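You operate a simulated robot arm through the tools that you are given. There is no shell and no other tool. Be economical: measure what you need, move in short steps, check, and stop when the job is done.

You run a simulated two-armed robot. Do the job below in one go: nothing can be reset, and whatever is moved stays where it is left.

## Task
Shut down the grey bench: slider up, plate wiped, readout and tester off.
Fine: the run-out tester; wipe with the blue pad and put it back. What is to be rubbed or washed off counts as gone when no trace of it is left.

Only the result counts: the job must be done as asked and must still hold three seconds after the hand-in. Knocking over, shifting, dropping, spilling or breaking anything else fails it.

## Robot
Two 7-joint arms with fingered hands on one trunk, on a base that drives. Base frame: it is fixed to the floor where the robot stands at the start and does not move with it; the origin is under the middle of the robot, x ahead of it, y to its left, z up; the surface under the hand at the start is at about z = 840. Readings come in mm, rad, newtons and seconds.
The left shoulder is at the start at [30, 119, 1213], the right one opposite. With the tool pointing down near the work surface each hand reaches from about 100 to 660 mm from the robot's upright axis, wherever it stands, measured 20 degrees to its own side. Places, roughly: dust patch [600, 100, 900]; gauge slider [700, 200, 1000]; readout switch [700, -100, 900]; run-out switch [900, 0, 900]; send button [800, -100, 900]; start button [1000, 0, 900]; vee block (6x5x4 cm) [500, 200, 900]; zero button [800, -100, 900]. Payload 4 kg a hand.
The TCP of each hand is the grasp point between the finger pads, 19 mm short of the fingertips. In the tool frame z runs along the fingers and y along their closing line. The gripper opens to 120 mm. The gripper's body begins 53 mm behind the TCP. The gripper is a hand of 3 fingers: y runs from the thumb to the fingers, the wrist lies at [0, 0, -219] in the tool frame, and closing takes about 1.5 s.
Orientation is that of the tool frame in the base frame, as a unit quaternion [w, x, y, z]. With the fingers straight down and closing along the base's y, the tool's x points along the base's -x, its y along +y and its z along -z.

## Interface
- The arms move only by the tool move_arm. It takes "left_commands", "right_commands" or both (then of equal length, played together; a hand with none holds still); each is a list of rows, each a list of 6 numbers: the shift along the tool's x, y, z in cm, then the turn, a rotation vector about the tool's x, y, z in rad. In form: [[tx, ty, tz, wx, wy, wz], ...]. A call has 1 to 10 rows; each row shifts and turns the commanded pose from where the row before left it, along the tool's axes as they then stand. "left_jaw" and "right_jaw" are, for a hand that has rows, the gripper command, from -1 (shut) to 1 (fully open), values between in proportion, set as the call begins (left out, the last holds). Rows are played at 5 a second. More than 50 mm and 0.15 rad between two rows, or a gripper value outside its range, and nothing of the call is played. A pose out of reach is approached as far as the arm can. The call stops where the force on the tool passes 40 N (or 10 N more than at its start, if that is more) or the arm is blocked; 0.2 s more then pass. The fingers move at their own pace (about 72 mm/s each) and stop on an object; they squeeze with about 23 N. The grip force told is the motor's: it shows also when the fingers shut on nothing. Time passes only in rows, and 0.2 s behind the last, so rows that do not move let the fingers close. The reply holds the time, the measured pose of the TCP, the force on the tool along the base axes, the opening and the grip force, in the units named above and with some noise, with the torque about the TCP (base axes, N m) and any sound that the robot's microphone picked up.
- Cameras (640 x 400 px; columns grow to the right, rows downward): "scene" is now at [49.9, 9.9, 1753.2]; the picture's right is [0.17, -0.99, -0.00], its down [-0.81, -0.14, -0.56] and it looks along [0.55, 0.09, -0.83] (base axes); focal length 262 px, centre (320, 200). "left" rides on the left gripper at [-66, -4, -79] in its tool frame; the picture's right is [0.05, -1.00, 0.00], its down [0.76, 0.04, -0.64] and it looks along [0.64, 0.04, 0.77] (tool axes); focal length 251 px, centre (320, 200). "right" rides on the right gripper at [66, -4, -79] in its tool frame; the picture's right is [0.05, 1.00, 0.00], its down [-0.76, 0.04, -0.64] and it looks along [-0.64, 0.03, 0.77] (tool axes); focal length 251 px, centre (320, 200). There is no depth. A picture from a camera that has moved, and an enlarged one, comes with that camera's place and axes in the base frame and with its lens.
- grab_frame(camera): a new picture of that camera. The clock stands still meanwhile.
- lift_body(by): slides the trunk up (or, below 0, down) by that many mm; the arms and the scene camera ride with it, the base frame stays. It gives what a move gives, with no picture.
- drive_base(legs): drives the robot by 1 to 6 legs, each [ahead, turn to the left] in mm and rad, along the robot's own axes; the way and the turn of a leg run together, so that a leg with both is an arc; at most 1500 mm and 3.142 rad a leg. The arms and the cameras ride along, it lands a little off, and it stops where it bumps. It gives what a move gives.
- set_fingers(finger1, finger2, thumb_bend, hand): sets how far each is bent, from 0 (flat) to 100 (curled in); at 30 the hand is open as for a grip, at 70 the pads meet at the TCP. One left out holds its place. A second passes; each finger stops where it meets its share of the squeeze, and holds until it gets a number again. A gripper value or a shape takes the hand back. It gives what a move gives, with no picture; readings hold the bend of each and the force on the fingers (four entries, about 0 where the hand has none), thumb and palm.
- hand_shape(shape, hand): the hand has 3 fingers and takes this shape, open, in about a second: jaw (thumb against the fingers, like two jaws); tri (thumb and two fingers); tip (a fingertip pinch); poke (one finger out to press); point (the index stretched); flat (the hand flat); cup (the hand cupped); fist (a fist). The gripper value then closes the fingers along that shape, each until it touches; the sizes above hold for jaw. It gives what a move gives, with no picture.
- head_to(pan, tilt): turns the head with the scene camera to pan (to the left, within 2.094 rad either way) and tilt (down, from -0.506 to 1.204), counted from straight ahead of the robot. It gives what a move gives.
- enlarge(camera, box): a new picture of the part [left, top, right, bottom] of that camera's present view, enlarged. The clock stands still meanwhile.
- close_job(): hands the job in; it is judged then, once.

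Go step by step. Nothing tells you exact positions but the pictures and the camera data: compare them with the known pose of the tool, close in by small moves and look again before you grip or let go. The budget is 120 turns and 100 pictures, counting those below and the enlarged ones. Unless the task says otherwise, let go and move clear before handing in, and close with one line.

The tools are called after "Call:" as a command line: name --argument value ..., lists and objects as JSON in quotes. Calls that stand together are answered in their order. move_arm: Moves the arms, as the interface text tells. Its arguments: {"type":"object","properties":{"left_commands":{"type":"array"},"left_jaw":{"type":"number"},"right_commands":{"type":"array"},"right_jaw":{"type":"number"}},"required":[]} The other tools are called the same way: lift_body (by) slides the trunk up or down; hand_shape (shape, hand) gives the hand a shape; set_fingers (finger1, finger2, thumb_bend, hand) moves the fingers one by one; drive_base (legs) drives the base; head_to (pan, tilt) turns the head that bears the scene camera; grab_frame (camera) takes a picture; enlarge (camera, box) takes an enlarged picture of a part of a camera's view; close_job () hands the job in.

At the start:

```text
t: 0.0
left_eef_pos: [435.5, 210.9, 1296.9]
left_tool_rot: [0.0, 0.0, 1.0, 0.0]
left_force: [0.3, 0.0, 0.0]
left_wrist_torque: [-0.05, 0.03, -0.02]
left_opening: 120.0
left_gripper_force: 0.0
left_shape: jaw
left_bend: [30.0, 30.0, 30.0]
left_finger forces: [0.0, 0.1, 0.0, 0.1, 0.1, 0.0]
right_eef_pos: [427.0, -132.8, 1288.3]
right_tool_rot: [0.001, -0.001, 1.0, 0.0]
right_force: [0.0, -0.2, -0.2]
right_wrist_torque: [0.02, -0.02, 0.03]
right_opening: 119.9
right_gripper_force: 0.0
right_shape: jaw
right_bend: [30.0, 30.0, 30.0]
right_finger forces: [0.1, 0.0, 0.0, 0.0, 0.0, 0.0]
trunk travel left (down, up): [-425.0, 115.0]
robot x, y, heading: [-3.0, 2.3, 0.001]
head pan, tilt: [0.168, 0.972]
```

scene: 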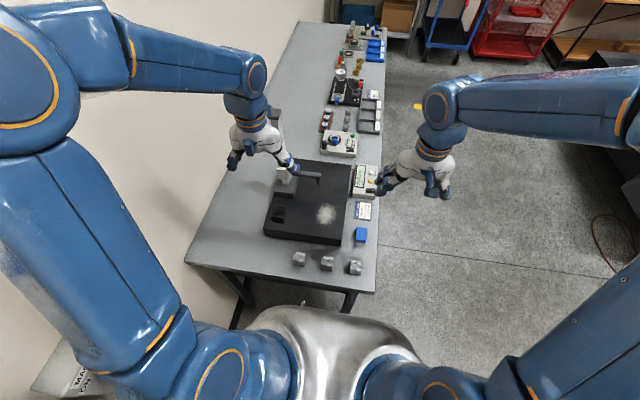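
right: 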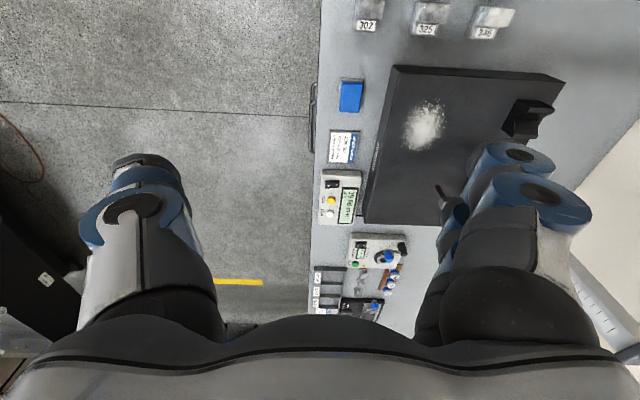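
left: 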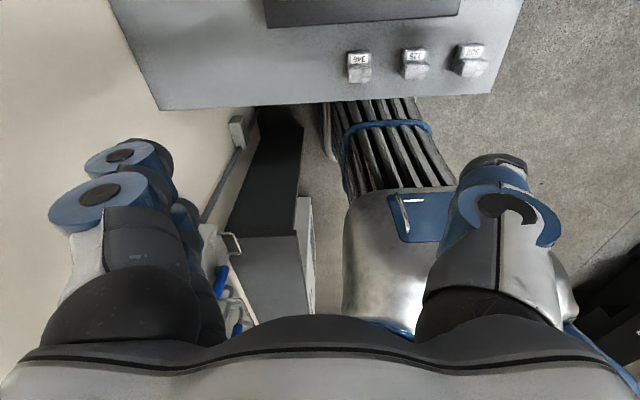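

I see a grey bench with a black surface plate bearing a dust patch, a height gauge, a readout, a run-out tester beyond and a blue pad near the front. I'll enlarge for details first.

Call:
enlarge --camera "scene" --box '[230, 140, 400, 280]'

Call:
enlarge --camera "scene" --box '[300, 20, 400, 160]'

Call:
enlarge --camera "right" --box '[300, 60, 480, 330]'

```text
2.86 times, centred on (315, 210) of scene
camera zoom: at [49.9, 9.9, 1753.2], right [0.17, -0.99, 0.0], down [-0.81, -0.14, -0.56], along [0.55, 0.09, -0.83], focal length 749 px, centre (334, 171)
```

zoom: 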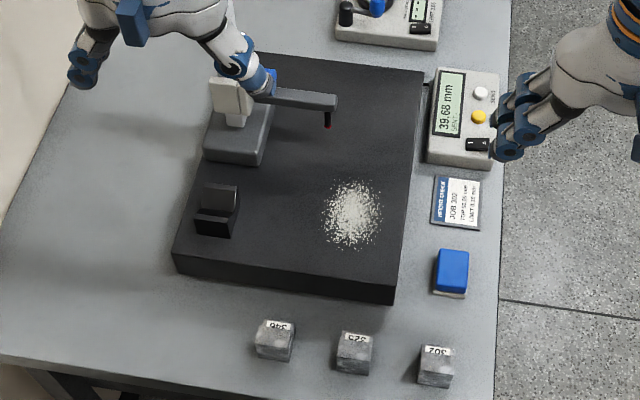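

```text
2.86 times, centred on (350, 90) of scene
camera zoom: at [49.9, 9.9, 1753.2], right [0.17, -0.99, 0.0], down [-0.81, -0.14, -0.56], along [0.55, 0.09, -0.83], focal length 749 px, centre (234, 514)
```

zoom: 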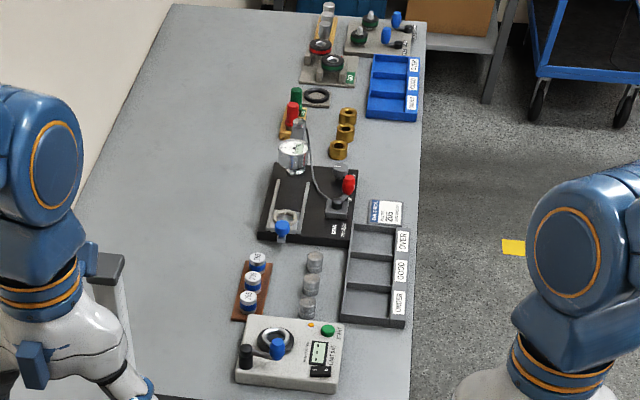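

```text
1.48 times, centred on (390, 195) of right
camera zoom: at [359.9, -135.8, 1367.7], right [-0.06, 1.0, 0.0], down [0.76, 0.04, 0.64], along [0.64, 0.04, -0.77], focal length 372 px, centre (216, 207)
```

zoom: 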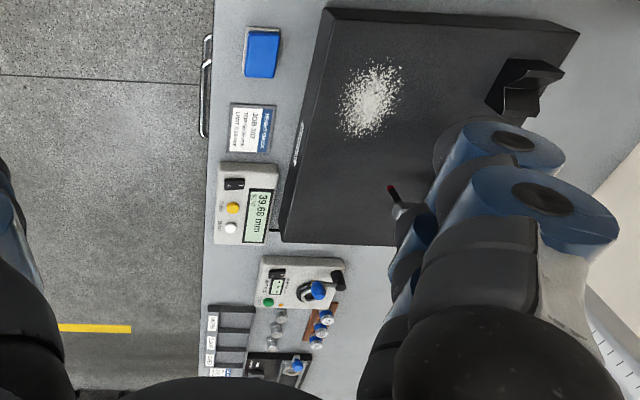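

The left arm hides the gauge; I draw it back toward the robot and look again.

Call:
move_arm --left_commands '[[5, 0, 0, 0, 0, 0], [5, 0, 0, 0, 0, 0], [5, 0, 0, 0, 0, 0], [5, 0, 0, 0, 0, 0], [0, 5, 0, 0, 0, 0]]'

Call:
grab_frame --camera "scene"

Call:
enlarge --camera "scene" --box '[250, 110, 390, 250]'

```text
t: 1.2
left_eef_pos: [236.0, 261.8, 1297.5]
left_tool_rot: [0.0, -0.001, 1.0, 0.0]
left_force: [0.0, -0.5, 0.0]
left_wrist_torque: [0.0, -0.02, -0.04]
left_opening: 120.0
left_gripper_force: 0.1
left_shape: jaw
left_bend: [30.0, 30.0, 30.0]
left_finger forces: [0.0, 0.0, 0.1, 0.1, 0.1, 0.0]
right_eef_pos: [428.4, -131.7, 1287.6]
right_tool_rot: [-0.001, -0.001, 1.0, -0.002]
right_force: [1.0, 0.1, -0.2]
right_wrist_torque: [-0.03, 0.01, -0.03]
right_opening: 119.9
right_gripper_force: 0.0
right_shape: jaw
right_bend: [30.0, 30.0, 30.0]
right_finger forces: [0.1, 0.0, 0.0, 0.1, 0.0, 0.1]
trunk travel left (down, up): [-425.0, 115.0]
robot x, y, heading: [0.3, -1.6, -0.0]
head pan, tilt: [0.168, 0.972]
```

```text
93 pictures are left
camera scene: at [51.4, 11.7, 1753.2], right [0.17, -0.99, 0.0], down [-0.82, -0.14, -0.56], along [0.55, 0.09, -0.83], focal length 262 px, centre (320, 200)
```

scene: 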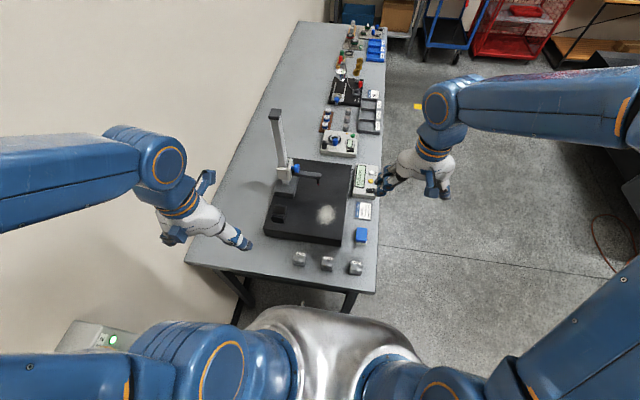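

```text
2.86 times, centred on (320, 180) of scene
camera zoom: at [51.4, 11.7, 1753.2], right [0.17, -0.99, 0.0], down [-0.82, -0.14, -0.56], along [0.55, 0.09, -0.83], focal length 749 px, centre (320, 257)
```

zoom: 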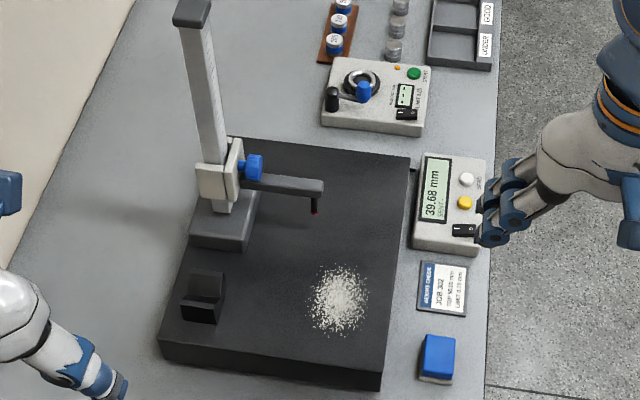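

The gauge stands at the rear-left of the plate with its slider at about z 1010 and an arm pointing to the right. I'll turn the left hand so it closes along x, for gripping that arm from above.

Call:
move_arm --left_commands '[[0, 0, 0, 0, 0, 0.1428], [0, 0, 0, 0, 0, 0.1428], [0, 0, 0, 0, 0, 0.1428], [0, 0, 0, 0, 0, 0.1428], [0, 0, 0, 0, 0, 0.1428], [0, 0, 0, 0, 0, 0.1428], [0, 0, 0, 0, 0, 0.1428], [0, 0, 0, 0, 0, 0.1428], [0, 0, 0, 0, 0, 0.1428], [0, 0, 0, 0, 0, 0.1428]]'

Call:
move_arm --left_commands '[[0, 0, 0, 0, 0, 0.1428], [-5, 0, 0, 0, 0, 0], [-5, 5, 0, 0, 0, 0], [0, 5, 0, 0, 0, 0], [0, 5, 0, 0, 0, 0], [0, 5, 0, 0, 0, 0], [0, 5, 0, 0, 0, 0]]'

Call:
grab_frame --camera "left"

Call:
grab_frame --camera "scene"

```text
t: 3.4
left_eef_pos: [235.4, 261.2, 1297.7]
left_tool_rot: [0.0, 0.655, 0.756, 0.0]
left_force: [-0.2, 0.0, 0.5]
left_wrist_torque: [-0.05, 0.02, 0.01]
left_opening: 119.9
left_gripper_force: 0.1
left_shape: jaw
left_bend: [30.0, 30.0, 30.0]
left_finger forces: [0.0, 0.1, 0.0, 0.1, 0.0, 0.0]
right_eef_pos: [425.7, -132.0, 1290.3]
right_tool_rot: [0.0, -0.001, 1.0, 0.0]
right_force: [1.0, 0.1, 0.0]
right_wrist_torque: [0.0, -0.01, 0.03]
right_opening: 119.6
right_gripper_force: 0.0
right_shape: jaw
right_bend: [30.0, 30.0, 30.0]
right_finger forces: [0.1, 0.1, 0.0, 0.1, 0.1, 0.1]
trunk travel left (down, up): [-425.0, 115.0]
robot x, y, heading: [-0.4, -0.6, -0.005]
head pan, tilt: [0.168, 0.972]
```

```text
refused: row 3 steps farther than a row can; nothing moved
```

```text
91 pictures are left
camera left: at [240.5, 193.7, 1376.4], right [-1.0, -0.09, 0.0], down [-0.07, 0.76, 0.64], along [-0.06, 0.64, -0.77], focal length 251 px, centre (320, 200)
```

left: 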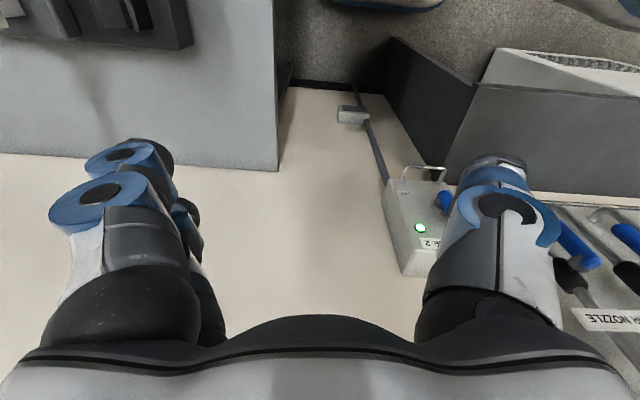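

```text
90 pictures are left
camera scene: at [49.7, 10.0, 1753.2], right [0.17, -0.99, 0.0], down [-0.81, -0.14, -0.56], along [0.56, 0.09, -0.83], focal length 262 px, centre (320, 200)
```

scene: 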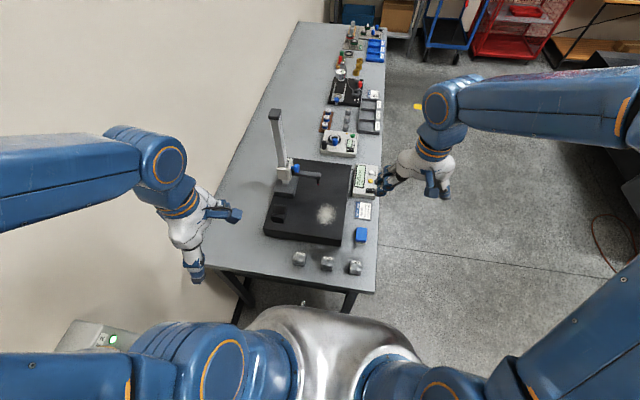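

Rotation works. Now move to hover near the gauge arm from its right side, at (560,130).

Call:
move_arm --left_commands '[[0, 0, 0, 0, 0, 0.1428], [-5, 0, 0, 0, 0, 0], [-5, 0, 0, 0, 0, 0], [-3, 0, 0, 0, 0, 0], [0, 5, 0, 0, 0, 0], [0, 5, 0, 0, 0, 0], [0, 5, 0, 0, 0, 0], [0, 5, 0, 0, 0, 0], [0, 5, 0, 0, 0, 0], [0, 5, 0, 0, 0, 0]]'

Call:
grab_frame --camera "left"

```text
t: 5.6
left_eef_pos: [538.6, 128.2, 1295.6]
left_tool_rot: [-0.001, 0.706, 0.708, 0.001]
left_force: [1.0, -0.2, 0.2]
left_wrist_torque: [0.0, 0.04, 0.01]
left_opening: 119.9
left_gripper_force: 0.1
left_shape: jaw
left_bend: [30.0, 30.0, 30.0]
left_finger forces: [0.1, 0.0, 0.1, 0.1, 0.0, 0.0]
right_eef_pos: [427.6, -132.6, 1286.7]
right_tool_rot: [-0.002, -0.001, 1.0, 0.0]
right_force: [-0.4, -0.4, -0.5]
right_wrist_torque: [0.0, 0.01, 0.03]
right_opening: 119.9
right_gripper_force: 0.1
right_shape: jaw
right_bend: [30.0, 30.0, 30.0]
right_finger forces: [0.1, 0.1, 0.0, 0.1, 0.0, 0.0]
trunk travel left (down, up): [-425.0, 115.0]
robot x, y, heading: [-1.6, -3.8, 0.0]
head pan, tilt: [0.168, 0.972]
```

```text
89 pictures are left
camera left: at [534.7, 62.0, 1374.1], right [-1.0, 0.05, 0.0], down [0.04, 0.76, 0.64], along [0.03, 0.64, -0.76], focal length 251 px, centre (320, 200)
```

left: 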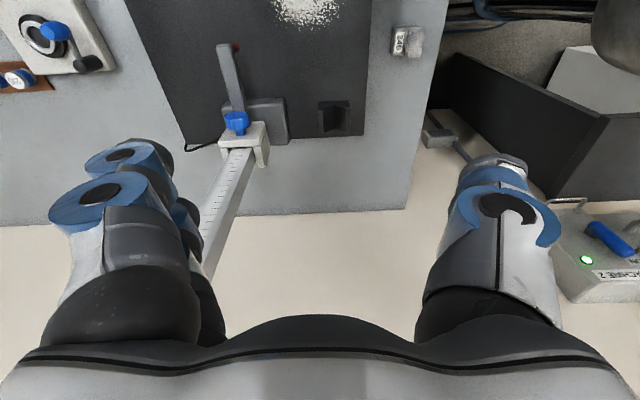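

Call:
enlarge --camera "left" --box '[180, 30, 380, 180]'

Call:
enlarge --camera "scene" --box '[260, 100, 340, 220]'

```text
2.67 times, centred on (280, 105) of left
camera zoom: at [534.7, 62.0, 1374.1], right [-1.0, 0.05, 0.0], down [0.04, 0.76, 0.64], along [0.03, 0.64, -0.76], focal length 670 px, centre (427, 453)
```

zoom: 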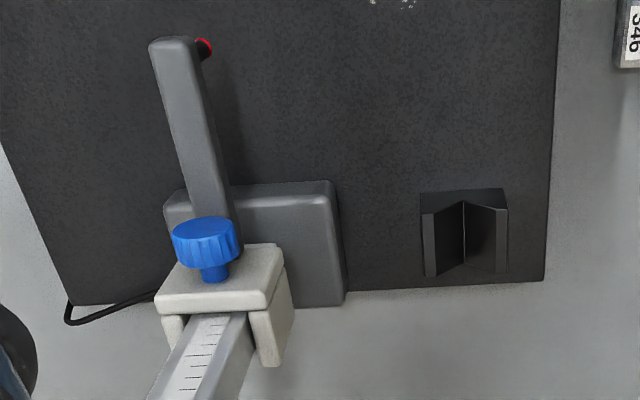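

```text
3.33 times, centred on (300, 160) of scene
camera zoom: at [52.7, 9.5, 1753.1], right [0.17, -0.99, 0.0], down [-0.82, -0.14, -0.56], along [0.55, 0.09, -0.83], focal length 873 px, centre (387, 333)
```

zoom: 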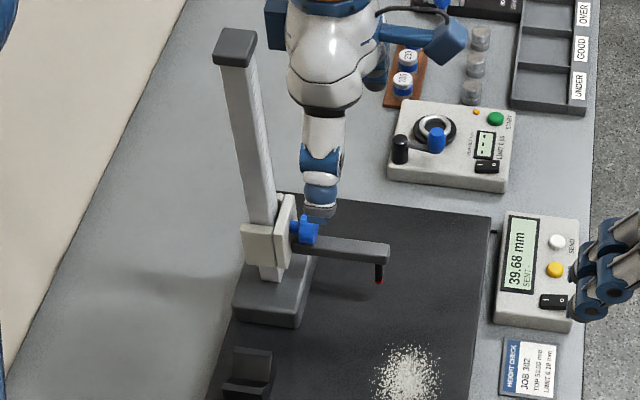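

The knob is at about (659,200,1027), the arm running along y at x≈650 with its top near z 1022. I move above the arm at y=140 and come down partway.

Call:
move_arm --left_commands '[[1.2, 4, 0, 0, 0, 0], [0, 4, 0, 0, 0, 0], [0, 3.1, 0, 0, 0, 0], [0, 0, 5, 0, 0, 0], [0, 0, 5, 0, 0, 0], [0, 0, 5, 0, 0, 0], [0, 0, 3, 0, 0, 0]]'

Call:
grab_frame --camera "left"

Call:
enlarge --camera "scene" --box '[250, 90, 350, 220]'

```text
t: 7.2
left_eef_pos: [648.8, 142.1, 1115.1]
left_tool_rot: [0.001, 0.706, 0.708, 0.0]
left_force: [0.5, -0.4, 0.6]
left_wrist_torque: [0.02, 0.01, -0.02]
left_opening: 120.0
left_gripper_force: 0.1
left_shape: jaw
left_bend: [30.0, 30.0, 30.0]
left_finger forces: [0.1, 0.1, 0.1, 0.1, 0.0, 0.0]
right_eef_pos: [427.0, -132.9, 1289.0]
right_tool_rot: [0.0, -0.002, 1.0, 0.0]
right_force: [-0.1, 0.2, 0.2]
right_wrist_torque: [-0.01, 0.01, -0.04]
right_opening: 120.0
right_gripper_force: 0.0
right_shape: jaw
right_bend: [30.0, 30.0, 30.0]
right_finger forces: [0.0, 0.0, 0.1, 0.1, 0.0, 0.0]
trunk travel left (down, up): [-425.0, 115.0]
robot x, y, heading: [1.6, -3.2, 0.0]
head pan, tilt: [0.168, 0.972]
```

```text
86 pictures are left
camera left: at [644.2, 74.7, 1194.6], right [-1.0, 0.05, 0.0], down [0.04, 0.76, 0.64], along [0.03, 0.64, -0.77], focal length 251 px, centre (320, 200)
```

left: 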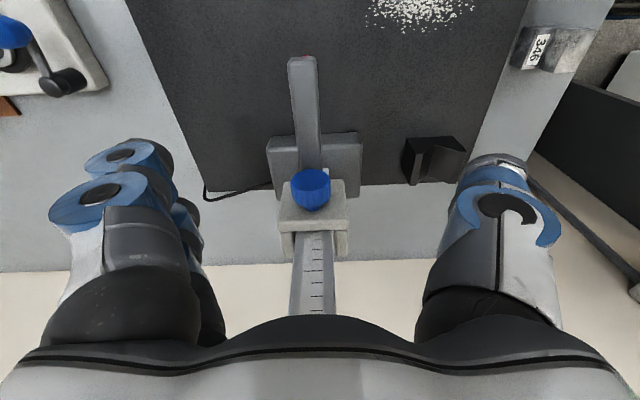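

```text
3.08 times, centred on (300, 155) of scene
camera zoom: at [50.5, 10.1, 1753.2], right [0.17, -0.99, 0.0], down [-0.82, -0.14, -0.56], along [0.55, 0.09, -0.83], focal length 806 px, centre (382, 338)
```

zoom: 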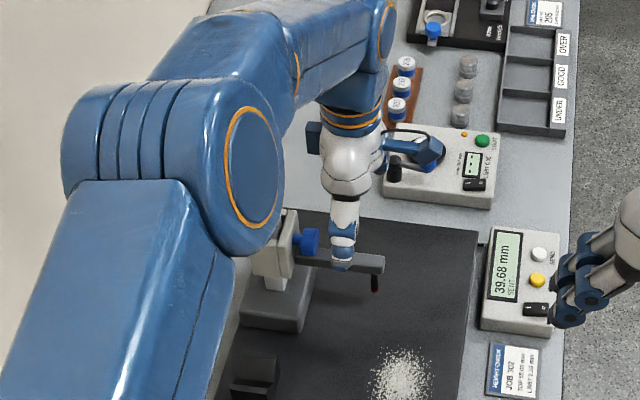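

The left forearm would pass too near the gauge column this way. I'll back off and come with the fingers pointing forward instead (thumb under the arm, fingers over it), so the lift is a positive hold.

Call:
move_arm --left_commands '[[0, 0, -3.5, 0, 0, 0], [0, -4, 0, 0, 0, 0], [0, -4, 0, 0, 0, 0], [0, -4, 0, 0, 0, 0], [0, -2, 0, -0.14, 0, 0], [0, 0, 0, -0.1428, 0, 0], [0, 0, 0, -0.1428, 0, 0], [0, 0, 0, -0.1428, 0, 0], [0, 0, 0, -0.1428, 0, 0], [0, 0, 0, -0.1428, 0, 0]]'

Call:
move_arm --left_commands '[[0, 0, 0, -0.1428, 0, 0], [0, 0, 0, -0.1428, 0, 0], [0, 0, 0, -0.1428, 0, 0], [0, 0, 0, -0.1428, 0, 0], [0, 0, 0, -0.1456, 0, 0]]'

Call:
grab_frame --camera "scene"

Call:
grab_frame --camera "left"

```text
t: 9.4
left_eef_pos: [507.0, 143.7, 1151.1]
left_tool_rot: [0.292, 0.643, 0.644, 0.294]
left_force: [0.6, -0.3, 0.6]
left_wrist_torque: [-0.01, 0.04, 0.0]
left_opening: 119.9
left_gripper_force: 0.1
left_shape: jaw
left_bend: [30.0, 30.0, 30.0]
left_finger forces: [0.0, 0.1, 0.1, 0.0, 0.0, 0.1]
right_eef_pos: [426.3, -132.5, 1288.1]
right_tool_rot: [0.001, -0.001, 1.0, 0.0]
right_force: [0.1, 0.3, -0.5]
right_wrist_torque: [0.02, 0.03, -0.02]
right_opening: 119.9
right_gripper_force: 0.1
right_shape: jaw
right_bend: [30.0, 30.0, 30.0]
right_finger forces: [0.1, 0.0, 0.0, 0.0, 0.0, 0.0]
trunk travel left (down, up): [-425.0, 115.0]
robot x, y, heading: [-1.0, -4.7, 0.002]
head pan, tilt: [0.168, 0.972]
```

```text
t: 10.6
left_eef_pos: [506.9, 142.1, 1152.2]
left_tool_rot: [0.5, 0.499, 0.5, 0.501]
left_force: [-0.3, 1.0, 0.0]
left_wrist_torque: [-0.03, 0.01, 0.02]
left_opening: 119.6
left_gripper_force: 0.2
left_shape: jaw
left_bend: [30.0, 30.0, 30.0]
left_finger forces: [0.0, 0.0, 0.1, 0.1, 0.1, 0.0]
right_eef_pos: [425.5, -132.0, 1288.0]
right_tool_rot: [0.0, -0.001, 1.0, 0.0]
right_force: [0.5, 0.5, 0.6]
right_wrist_torque: [-0.03, 0.03, -0.01]
right_opening: 120.1
right_gripper_force: 0.0
right_shape: jaw
right_bend: [30.0, 30.0, 30.0]
right_finger forces: [0.0, 0.0, 0.0, 0.1, 0.1, 0.1]
trunk travel left (down, up): [-425.0, 115.0]
robot x, y, heading: [0.0, -4.8, 0.001]
head pan, tilt: [0.168, 0.972]
```

```text
84 pictures are left
camera scene: at [50.6, 10.2, 1753.2], right [0.17, -0.99, 0.0], down [-0.82, -0.14, -0.56], along [0.55, 0.09, -0.83], focal length 262 px, centre (320, 200)
```

scene: 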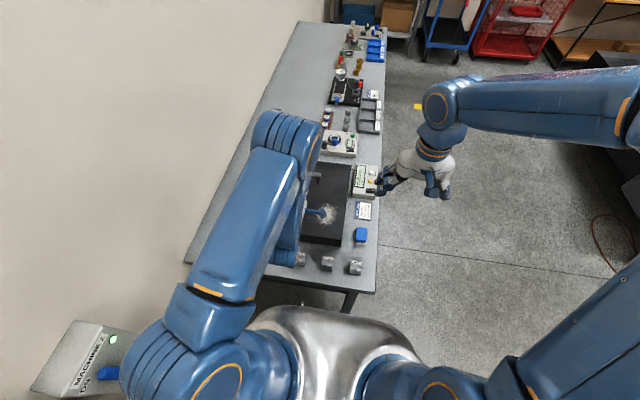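

```text
83 pictures are left
camera left: at [427.8, 76.1, 1149.0], right [0.0, 0.06, -1.0], down [-0.65, 0.76, 0.04], along [0.76, 0.64, 0.04], focal length 251 px, centre (320, 200)
```

left: 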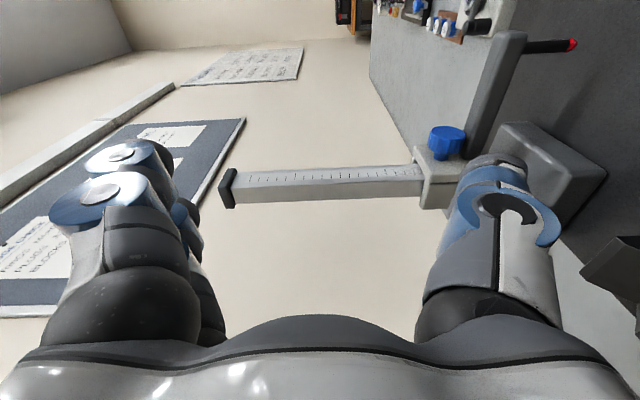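

The hand now points forward. I lower to arm height and advance to x≈590, then check.

Call:
move_arm --left_commands '[[0, -5, 0, 0, 0, 0], [0, -5, 0, 0, 0, 0], [0, -4, 0, 0, 0, 0], [0, 0, 4, 0, 0, 0], [0, 0, 4, 0, 0, 0]]'

Call:
grab_frame --camera "left"

Call:
grab_frame --camera "scene"

```text
t: 11.8
left_eef_pos: [588.3, 141.8, 1012.7]
left_tool_rot: [0.5, 0.499, 0.501, 0.5]
left_force: [0.7, -0.1, -0.3]
left_wrist_torque: [0.02, -0.01, -0.01]
left_opening: 119.8
left_gripper_force: 0.0
left_shape: jaw
left_bend: [30.0, 30.0, 30.0]
left_finger forces: [0.0, 0.0, 0.0, 0.0, 0.0, 0.0]
right_eef_pos: [426.3, -133.2, 1288.8]
right_tool_rot: [0.0, -0.001, 1.0, 0.0]
right_force: [1.2, 0.3, -0.9]
right_wrist_torque: [-0.01, -0.03, 0.02]
right_opening: 119.9
right_gripper_force: 0.0
right_shape: jaw
right_bend: [30.0, 30.0, 30.0]
right_finger forces: [0.1, 0.0, 0.0, 0.0, 0.1, 0.1]
trunk travel left (down, up): [-425.0, 115.0]
robot x, y, heading: [-1.0, -1.0, 0.002]
head pan, tilt: [0.168, 0.972]
```

```text
82 pictures are left
camera left: at [508.7, 75.2, 1009.5], right [0.0, 0.05, -1.0], down [-0.65, 0.76, 0.04], along [0.76, 0.64, 0.04], focal length 251 px, centre (320, 200)
```

left: 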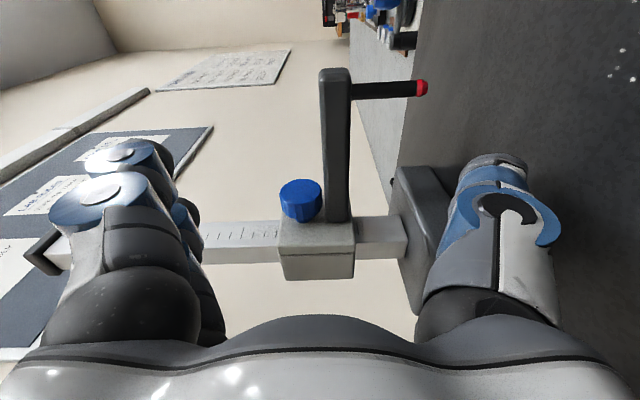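

```text
81 pictures are left
camera scene: at [50.3, 10.0, 1753.2], right [0.17, -0.99, 0.0], down [-0.82, -0.14, -0.56], along [0.55, 0.09, -0.83], focal length 262 px, centre (320, 200)
```

scene: 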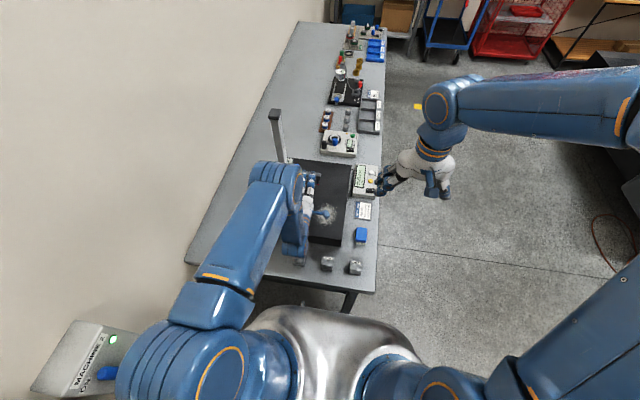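

The arm is seen clearly: z≈1005, y from 106 to ~215, stylus at y≈116, knob from y≈183. I advance so the arm lies between thumb and fingers at y=142.

Call:
move_arm --left_commands '[[0, -0.7, 3, 0, 0, 0], [0, 0, 3.2, 0, 0, 0]]'

Call:
grab_frame --camera "left"

```text
t: 12.4
left_eef_pos: [649.9, 142.5, 1006.1]
left_tool_rot: [0.498, 0.5, 0.501, 0.5]
left_force: [0.1, -0.2, -0.3]
left_wrist_torque: [0.02, 0.01, -0.03]
left_opening: 119.7
left_gripper_force: 0.1
left_shape: jaw
left_bend: [30.0, 30.0, 30.0]
left_finger forces: [0.1, 0.0, 0.1, 0.0, 0.0, 0.0]
right_eef_pos: [425.8, -132.5, 1288.2]
right_tool_rot: [0.0, -0.002, 1.0, 0.0]
right_force: [-0.2, -0.1, -0.8]
right_wrist_torque: [0.0, -0.01, 0.0]
right_opening: 120.1
right_gripper_force: 0.2
right_shape: jaw
right_bend: [30.0, 30.0, 30.0]
right_finger forces: [0.0, 0.0, 0.0, 0.1, 0.0, 0.0]
trunk travel left (down, up): [-425.0, 115.0]
robot x, y, heading: [-0.2, 1.2, -0.001]
head pan, tilt: [0.168, 0.972]
```

```text
80 pictures are left
camera left: at [570.0, 75.3, 1003.4], right [0.0, 0.05, -1.0], down [-0.65, 0.76, 0.04], along [0.76, 0.64, 0.03], focal length 251 px, centre (320, 200)
```

left: 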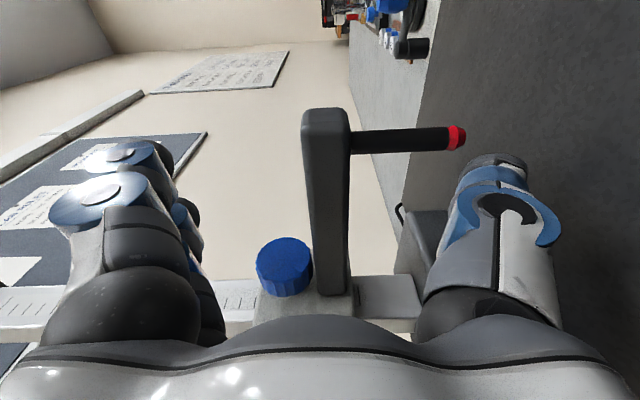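

Arm is between thumb and fingers. Closing on it.

Call:
move_arm --left_commands '[[0, 0, 0, 0, 0, 0], [0, 0, 0, 0, 0, 0], [0, 0, 0, 0, 0, 0], [0, 0, 0, 0, 0, 0], [0, 0, 0, 0, 0, 0], [0, 0, 0, 0, 0, 0], [0, 0, 0, 0, 0, 0], [0, 0, 0, 0, 0, 0]]' --left_jaw -1

Call:
grab_frame --camera "left"

```text
t: 14.2
left_eef_pos: [649.5, 142.0, 1007.1]
left_tool_rot: [0.499, 0.499, 0.501, 0.501]
left_force: [3.5, 0.0, -0.4]
left_wrist_torque: [0.0, 0.02, 0.0]
left_opening: 13.3
left_gripper_force: 23.5
left_shape: jaw
left_bend: [95.0, 95.0, 88.0]
left_finger forces: [9.5, 9.6, 0.0, 0.0, 19.5, 0.0]
right_eef_pos: [426.7, -132.1, 1289.6]
right_tool_rot: [0.0, -0.001, 1.0, 0.0]
right_force: [-0.4, -0.3, -0.5]
right_wrist_torque: [0.05, -0.01, 0.02]
right_opening: 120.2
right_gripper_force: 0.1
right_shape: jaw
right_bend: [30.0, 30.0, 30.0]
right_finger forces: [0.1, 0.0, 0.1, 0.0, 0.1, 0.1]
trunk travel left (down, up): [-425.0, 115.0]
robot x, y, heading: [-4.0, -0.0, 0.003]
head pan, tilt: [0.168, 0.972]
```

```text
79 pictures are left
camera left: at [570.2, 75.3, 1003.6], right [0.0, 0.05, -1.0], down [-0.65, 0.76, 0.04], along [0.76, 0.64, 0.04], focal length 251 px, centre (320, 200)
```

left: 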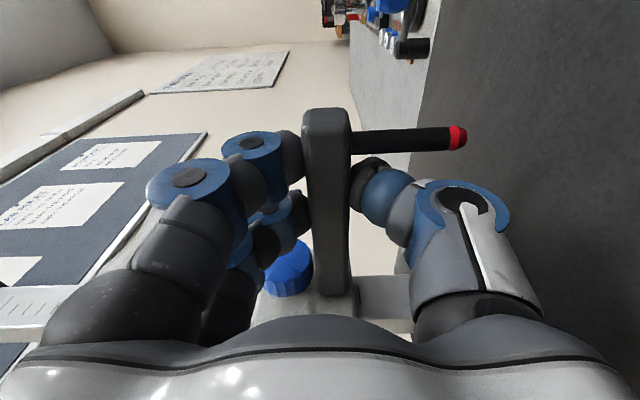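

Good grip. I lift slowly by 20 mm and watch the force.

Call:
move_arm --left_commands '[[0, 0.5, 0, 0, 0, 0], [0, 0.5, 0, 0, 0, 0], [0, 0.5, 0, 0, 0, 0], [0, 0.5, 0, 0, 0, 0]]'

Call:
grab_frame --camera "left"

```text
t: 15.2
left_eef_pos: [650.4, 143.7, 1026.7]
left_tool_rot: [0.5, 0.5, 0.5, 0.5]
left_force: [1.9, -1.9, -0.2]
left_wrist_torque: [-0.01, 0.0, 0.0]
left_opening: 13.3
left_gripper_force: 22.9
left_shape: jaw
left_bend: [95.0, 95.0, 88.0]
left_finger forces: [10.1, 10.1, 0.0, 0.0, 21.1, 0.0]
right_eef_pos: [427.0, -133.1, 1288.3]
right_tool_rot: [0.0, 0.0, 1.0, 0.0]
right_force: [0.7, 0.7, -1.8]
right_wrist_torque: [-0.02, -0.04, 0.0]
right_opening: 119.9
right_gripper_force: 0.0
right_shape: jaw
right_bend: [30.0, 30.0, 30.0]
right_finger forces: [0.1, 0.1, 0.0, 0.1, 0.0, 0.0]
trunk travel left (down, up): [-425.0, 115.0]
robot x, y, heading: [2.4, -3.2, -0.005]
head pan, tilt: [0.168, 0.972]
```

```text
78 pictures are left
camera left: at [570.1, 75.6, 1022.9], right [0.0, 0.05, -1.0], down [-0.64, 0.76, 0.04], along [0.76, 0.64, 0.04], focal length 251 px, centre (320, 200)
```

left: 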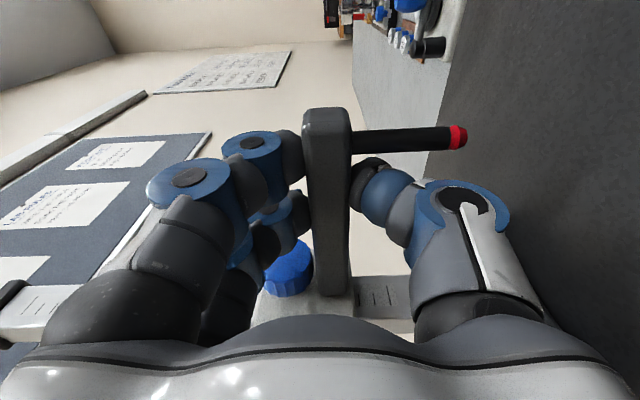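

The slider follows freely. I raise it further, 15 cm, then check for the stop.

Call:
move_arm --left_commands '[[0, 2, 0, 0, 0, 0], [0, 2, 0, 0, 0, 0], [0, 2, 0, 0, 0, 0], [0, 2, 0, 0, 0, 0], [0, 2, 0, 0, 0, 0], [0, 2, 0, 0, 0, 0], [0, 1, 0, 0, 0, 0], [0, 1, 0, 0, 0, 0], [0, 1, 0, 0, 0, 0]]'

Call:
grab_frame --camera "left"

Call:
grab_frame --camera "scene"

```text
t: 17.2
left_eef_pos: [648.3, 143.7, 1170.5]
left_tool_rot: [0.497, 0.503, 0.504, 0.496]
left_force: [-2.0, -4.9, -24.3]
left_wrist_torque: [-0.09, 0.34, 0.0]
left_opening: 13.8
left_gripper_force: 23.2
left_shape: jaw
left_bend: [95.0, 95.0, 87.0]
left_finger forces: [4.5, 4.5, 0.0, 0.0, 33.0, 0.0]
right_eef_pos: [428.5, -132.6, 1287.1]
right_tool_rot: [-0.002, -0.001, 1.0, 0.0]
right_force: [0.1, -0.1, 0.7]
right_wrist_torque: [0.0, 0.0, 0.0]
right_opening: 120.2
right_gripper_force: 0.1
right_shape: jaw
right_bend: [30.0, 30.0, 30.0]
right_finger forces: [0.0, 0.0, 0.1, 0.0, 0.0, 0.1]
trunk travel left (down, up): [-425.0, 115.0]
robot x, y, heading: [0.7, -0.7, -0.003]
head pan, tilt: [0.168, 0.972]
```

```text
77 pictures are left
camera left: at [569.4, 75.8, 1168.3], right [-0.01, 0.05, -1.0], down [-0.64, 0.76, 0.05], along [0.77, 0.64, 0.02], focal length 251 px, centre (320, 200)
```

left: 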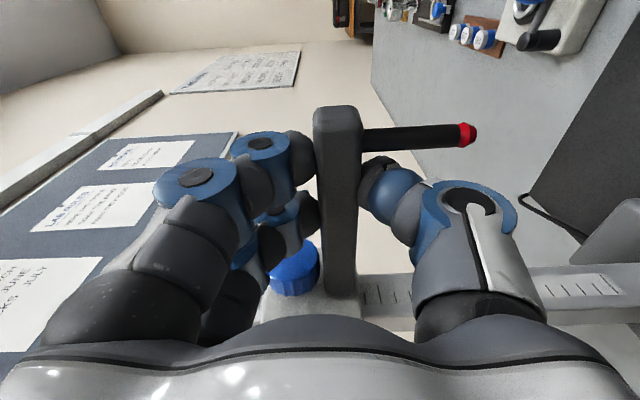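

```text
76 pictures are left
camera scene: at [53.6, 9.9, 1752.8], right [0.17, -0.99, 0.0], down [-0.82, -0.14, -0.56], along [0.55, 0.09, -0.83], focal length 262 px, centre (320, 200)
```

scene: 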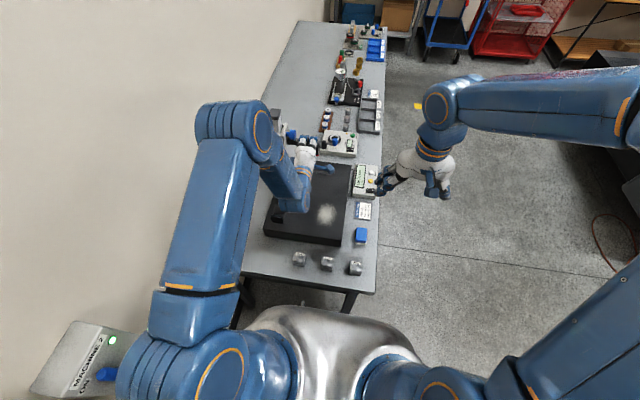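

It met a stop at z≈1170 (24 N), so the slider is at the top. I ease off and open slightly, thumb staying below, to see whether it stays up.

Call:
move_arm --left_commands '[[0, -0.6, 0, 0, 0, 0], [0, 0, 0, 0, 0, 0]]'

Call:
move_arm --left_commands '[[0, 0, 0, 0, 0, 0], [0, 0, 0, 0, 0, 0], [0, 0, 0, 0, 0, 0], [0, 0, 0, 0, 0, 0], [0, 0, 0, 0, 0, 0]]' --left_jaw -0.4

Call:
grab_frame --camera "left"

```text
t: 17.8
left_eef_pos: [649.0, 144.0, 1169.6]
left_tool_rot: [0.499, 0.5, 0.5, 0.5]
left_force: [-4.0, -4.7, -11.5]
left_wrist_torque: [-0.05, 0.23, -0.03]
left_opening: 13.8
left_gripper_force: 23.4
left_shape: jaw
left_bend: [95.0, 95.0, 88.0]
left_finger forces: [8.0, 8.0, 0.0, 0.0, 26.9, 0.0]
right_eef_pos: [426.4, -134.1, 1287.4]
right_tool_rot: [-0.001, -0.001, 1.0, 0.0]
right_force: [0.6, 0.4, 0.0]
right_wrist_torque: [0.0, -0.01, 0.0]
right_opening: 119.9
right_gripper_force: 0.1
right_shape: jaw
right_bend: [30.0, 30.0, 30.0]
right_finger forces: [0.1, 0.0, 0.0, 0.1, 0.0, 0.0]
trunk travel left (down, up): [-425.0, 115.0]
robot x, y, heading: [0.2, -2.3, 0.0]
head pan, tilt: [0.168, 0.972]
```

```text
t: 19.0
left_eef_pos: [648.6, 144.3, 1169.8]
left_tool_rot: [0.5, 0.499, 0.501, 0.5]
left_force: [-0.6, -0.1, -0.6]
left_wrist_torque: [0.0, 0.01, 0.05]
left_opening: 35.8
left_gripper_force: 0.1
left_shape: jaw
left_bend: [42.0, 42.0, 93.0]
left_finger forces: [0.0, 0.0, 0.1, 0.0, 0.1, 0.1]
right_eef_pos: [425.8, -133.3, 1289.3]
right_tool_rot: [0.0, 0.0, 1.0, 0.0]
right_force: [0.5, -0.5, 0.4]
right_wrist_torque: [0.01, 0.01, -0.01]
right_opening: 119.9
right_gripper_force: 0.0
right_shape: jaw
right_bend: [30.0, 30.0, 30.0]
right_finger forces: [0.1, 0.1, 0.0, 0.0, 0.0, 0.1]
trunk travel left (down, up): [-425.0, 115.0]
robot x, y, heading: [1.4, -3.6, 0.005]
head pan, tilt: [0.168, 0.972]
```

```text
75 pictures are left
camera left: at [569.4, 76.8, 1166.3], right [0.0, 0.05, -1.0], down [-0.65, 0.76, 0.04], along [0.76, 0.64, 0.04], focal length 251 px, centre (320, 200)
```

left: 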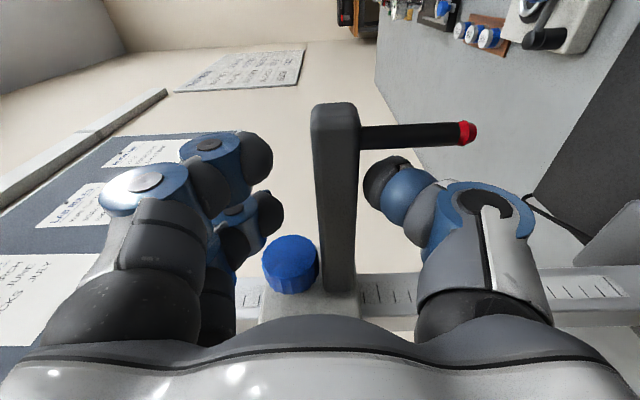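

Thumb shows no force and the arm hasn't dropped. I lower the hand a centimetre and open more to confirm.

Call:
move_arm --left_commands '[[0, -0.8, 0, 0, 0, 0], [0, 0, 0, 0, 0, 0], [0, 0, 0, 0, 0, 0], [0, 0, 0, 0, 0, 0], [0, 0, 0, 0, 0, 0]]' --left_jaw 0.3

Call:
grab_frame --camera "left"

```text
t: 20.2
left_eef_pos: [650.2, 143.6, 1160.5]
left_tool_rot: [0.499, 0.5, 0.501, 0.5]
left_force: [0.6, 0.0, 0.3]
left_wrist_torque: [0.0, -0.01, -0.01]
left_opening: 77.5
left_gripper_force: 0.0
left_shape: jaw
left_bend: [29.0, 29.0, 16.0]
left_finger forces: [0.1, 0.0, 0.1, 0.0, 0.0, 0.1]
right_eef_pos: [426.2, -133.2, 1288.3]
right_tool_rot: [-0.001, -0.001, 1.0, 0.0]
right_force: [0.2, 0.5, 0.5]
right_wrist_torque: [0.02, -0.03, 0.01]
right_opening: 119.9
right_gripper_force: 0.1
right_shape: jaw
right_bend: [30.0, 30.0, 30.0]
right_finger forces: [0.0, 0.0, 0.1, 0.1, 0.0, 0.0]
trunk travel left (down, up): [-425.0, 115.0]
robot x, y, heading: [0.8, -1.1, -0.004]
head pan, tilt: [0.168, 0.972]
```

```text
74 pictures are left
camera left: at [569.4, 76.5, 1158.4], right [0.0, 0.05, -1.0], down [-0.65, 0.76, 0.04], along [0.76, 0.64, 0.04], focal length 251 px, centre (320, 200)
```

left: 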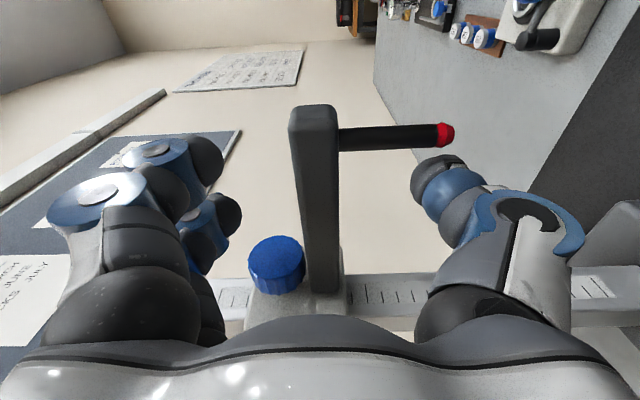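

The slider holds on its own. I withdraw the left hand and look at the pad with the right camera.

Call:
move_arm --left_commands '[[0, 0, -4, 0, 0, 0], [0, 0, -5, 0, 0, 0], [0, 0, -5, 0, 0, 0], [0, 0, -5, 0, 0, 0], [5, 0, 0, 0, 0, 0], [5, 0, 0, 0, 0, 0], [0, 3, -3, 0, 0, 0]]' --left_jaw 1

Call:
grab_frame --camera "scene"

Call:
enlarge --camera "scene" --box '[250, 100, 390, 260]'

```text
t: 21.8
left_eef_pos: [425.2, 242.8, 1191.0]
left_tool_rot: [0.5, 0.499, 0.5, 0.501]
left_force: [0.5, -0.2, 0.0]
left_wrist_torque: [0.01, 0.0, -0.03]
left_opening: 119.9
left_gripper_force: 0.1
left_shape: jaw
left_bend: [30.0, 30.0, 30.0]
left_finger forces: [0.0, 0.1, 0.0, 0.0, 0.0, 0.0]
right_eef_pos: [425.4, -132.7, 1288.5]
right_tool_rot: [0.0, 0.0, 1.0, -0.001]
right_force: [0.0, -0.5, -0.4]
right_wrist_torque: [-0.02, -0.02, 0.01]
right_opening: 120.0
right_gripper_force: 0.1
right_shape: jaw
right_bend: [30.0, 30.0, 30.0]
right_finger forces: [0.1, 0.0, 0.0, 0.0, 0.1, 0.0]
trunk travel left (down, up): [-425.0, 115.0]
robot x, y, heading: [-1.4, -3.0, 0.0]
head pan, tilt: [0.168, 0.972]
```

```text
73 pictures are left
camera scene: at [47.8, 11.2, 1753.3], right [0.17, -0.99, 0.0], down [-0.81, -0.14, -0.56], along [0.56, 0.09, -0.83], focal length 262 px, centre (320, 200)
```

scene: 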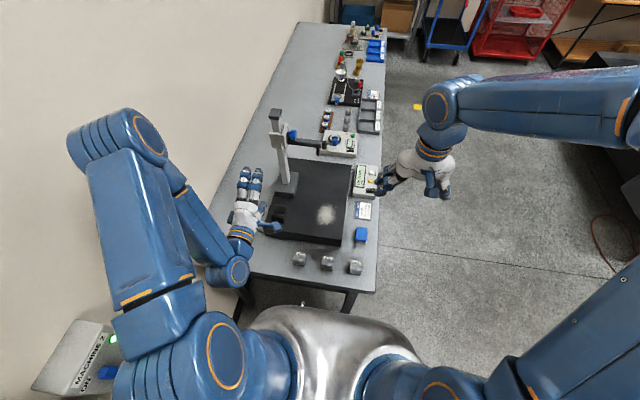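

```text
2.50 times, centred on (320, 180) of scene
camera zoom: at [47.8, 11.2, 1753.3], right [0.17, -0.99, 0.0], down [-0.81, -0.14, -0.56], along [0.56, 0.09, -0.83], focal length 655 px, centre (320, 250)
```

zoom: 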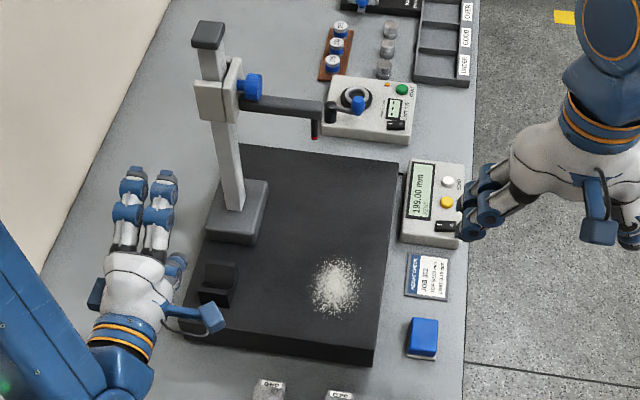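

Slider is up (readout about 199 mm). Now the right hand goes above the blue pad at about (519,-70).

Call:
move_arm --right_commands '[[-4, 3, 0, 0, 0, 0], [-4, 3, 0, 0, 0, 0], [-1.4, 0.3, 3, 0, 0, 0], [0, 0, 5, 0, 0, 0], [0, 0, 5, 0, 0, 0], [0, 0, 5, 0, 0, 0], [0, 0, 5, 0, 0, 0]]'

Call:
grab_frame --camera "right"

Call:
enlarge --camera "scene" --box '[280, 170, 420, 280]'

```text
t: 23.4
left_eef_pos: [427.8, 243.5, 1189.4]
left_tool_rot: [0.499, 0.5, 0.501, 0.5]
left_force: [0.2, -1.0, 0.5]
left_wrist_torque: [0.03, -0.01, -0.02]
left_opening: 119.7
left_gripper_force: 0.1
left_shape: jaw
left_bend: [30.0, 30.0, 30.0]
left_finger forces: [0.0, 0.0, 0.0, 0.1, 0.0, 0.0]
right_eef_pos: [517.3, -68.7, 1057.0]
right_tool_rot: [0.0, -0.001, 1.0, -0.001]
right_force: [-0.4, 0.6, 0.8]
right_wrist_torque: [0.01, -0.02, 0.01]
right_opening: 119.7
right_gripper_force: 0.0
right_shape: jaw
right_bend: [30.0, 30.0, 30.0]
right_finger forces: [0.0, 0.0, 0.0, 0.1, 0.1, 0.0]
trunk travel left (down, up): [-425.0, 115.0]
robot x, y, heading: [-0.3, 0.3, -0.002]
head pan, tilt: [0.168, 0.972]
```

```text
71 pictures are left
camera right: at [451.4, -72.6, 1136.4], right [-0.06, 1.0, 0.0], down [0.76, 0.04, 0.64], along [0.64, 0.04, -0.77], focal length 251 px, centre (320, 200)
```

right: 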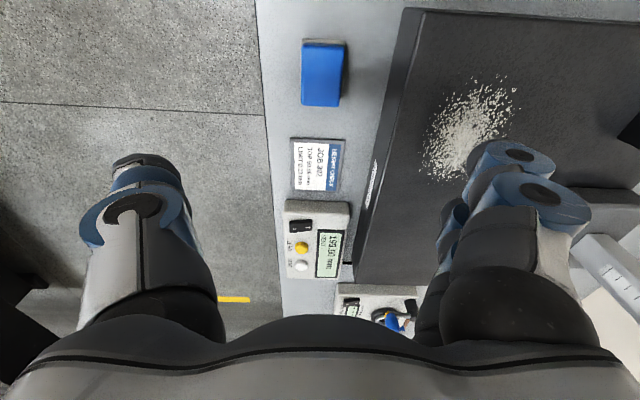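

```text
3.64 times, centred on (350, 225) of scene
camera zoom: at [51.3, 10.3, 1753.2], right [0.17, -0.99, 0.0], down [-0.82, -0.14, -0.56], along [0.55, 0.09, -0.83], focal length 953 px, centre (211, 109)
```

zoom: 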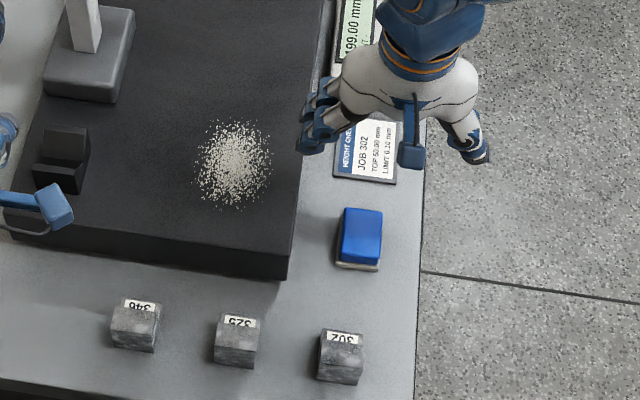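

Pad is about 56×39 mm centred at (516,-66), with a ~50 mm gap to the plate. I narrow the jaw to ~72 mm and descend to just above, then look.

Call:
move_arm --right_commands '[[0, 0.2, 4, 0, 0, 0], [0, 0, 4, 0, 0, 0], [0, 0, 4, 0, 0, 0], [0, 0, 3, 0, 0, 0]]' --right_jaw 0.2

Call:
grab_frame --camera "right"

Call:
enlarge --camera "scene" --box '[280, 170, 420, 280]'

```text
t: 24.4
left_eef_pos: [427.0, 242.8, 1190.3]
left_tool_rot: [0.499, 0.499, 0.501, 0.5]
left_force: [-0.3, 0.4, 0.1]
left_wrist_torque: [0.0, -0.01, 0.02]
left_opening: 120.0
left_gripper_force: 0.1
left_shape: jaw
left_bend: [30.0, 30.0, 30.0]
left_finger forces: [0.1, 0.0, 0.0, 0.0, 0.0, 0.1]
right_eef_pos: [518.9, -70.1, 906.0]
right_tool_rot: [0.0, -0.001, 1.0, 0.001]
right_force: [0.6, 1.1, -0.9]
right_wrist_torque: [0.01, -0.02, 0.01]
right_opening: 72.6
right_gripper_force: 0.1
right_shape: jaw
right_bend: [30.0, 30.0, 92.0]
right_finger forces: [0.0, 0.0, 0.0, 0.0, 0.1, 0.0]
trunk travel left (down, up): [-425.0, 115.0]
robot x, y, heading: [-1.8, -3.6, -0.001]
head pan, tilt: [0.168, 0.972]
```

```text
69 pictures are left
camera right: at [453.4, -72.6, 985.3], right [-0.06, 1.0, 0.0], down [0.76, 0.04, 0.64], along [0.64, 0.04, -0.77], focal length 251 px, centre (320, 200)
```

right: 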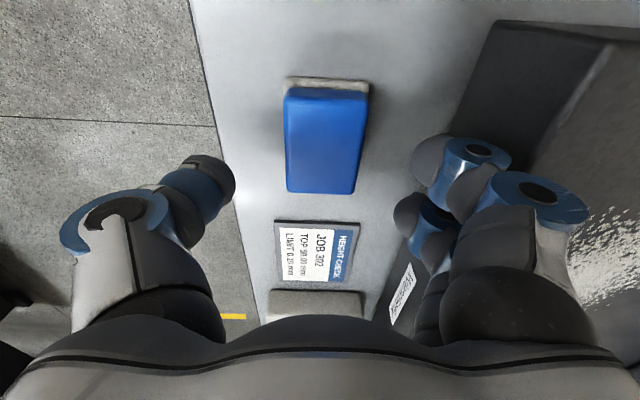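

```text
3.64 times, centred on (350, 225) of scene
camera zoom: at [51.1, 9.9, 1753.2], right [0.17, -0.99, 0.0], down [-0.82, -0.14, -0.56], along [0.55, 0.09, -0.83], focal length 953 px, centre (211, 109)
```

zoom: 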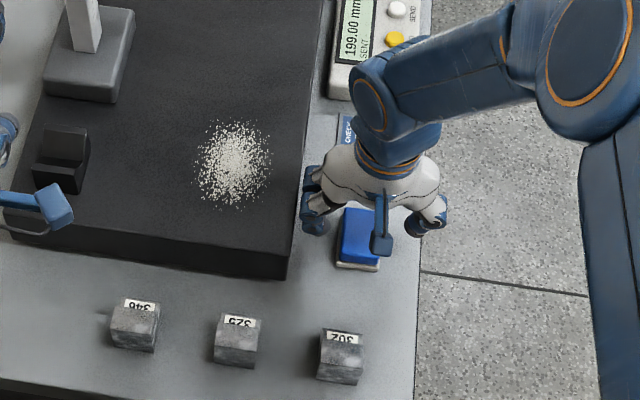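

Aligned to within a few mm. I correct (x −4, y +4) and descend to grip height.

Call:
move_arm --right_commands '[[0.5, 0.4, 2, 0, 0, 0], [0, 0, 1.2, 0, 0, 0], [0, 0, 0.8, 0, 0, 0]]'

Call:
grab_frame --camera "right"

```text
t: 25.2
left_eef_pos: [424.9, 239.2, 1190.9]
left_tool_rot: [0.499, 0.5, 0.5, 0.501]
left_force: [1.0, 0.2, -0.8]
left_wrist_torque: [0.02, 0.01, 0.02]
left_opening: 120.1
left_gripper_force: 0.1
left_shape: jaw
left_bend: [30.0, 30.0, 30.0]
left_finger forces: [0.0, 0.0, 0.1, 0.0, 0.1, 0.0]
right_eef_pos: [515.5, -67.6, 867.9]
right_tool_rot: [0.001, 0.0, 1.0, 0.0]
right_force: [-0.6, -14.8, 5.5]
right_wrist_torque: [0.7, 0.02, 0.03]
right_opening: 69.9
right_gripper_force: 0.0
right_shape: jaw
right_bend: [32.0, 32.0, 92.0]
right_finger forces: [7.6, 7.3, 0.1, 0.1, 0.0, 0.0]
trunk travel left (down, up): [-425.0, 115.0]
robot x, y, heading: [-2.4, -4.3, -0.002]
head pan, tilt: [0.168, 0.972]
```

```text
67 pictures are left
camera right: at [448.6, -69.6, 947.0], right [-0.05, 1.0, 0.0], down [0.76, 0.04, 0.64], along [0.64, 0.03, -0.76], focal length 251 px, centre (320, 200)
```

right: 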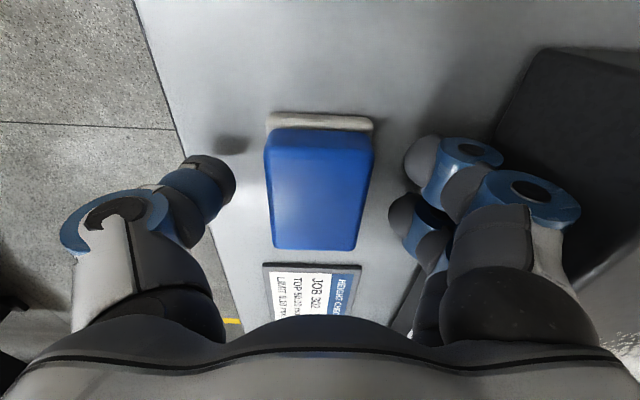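

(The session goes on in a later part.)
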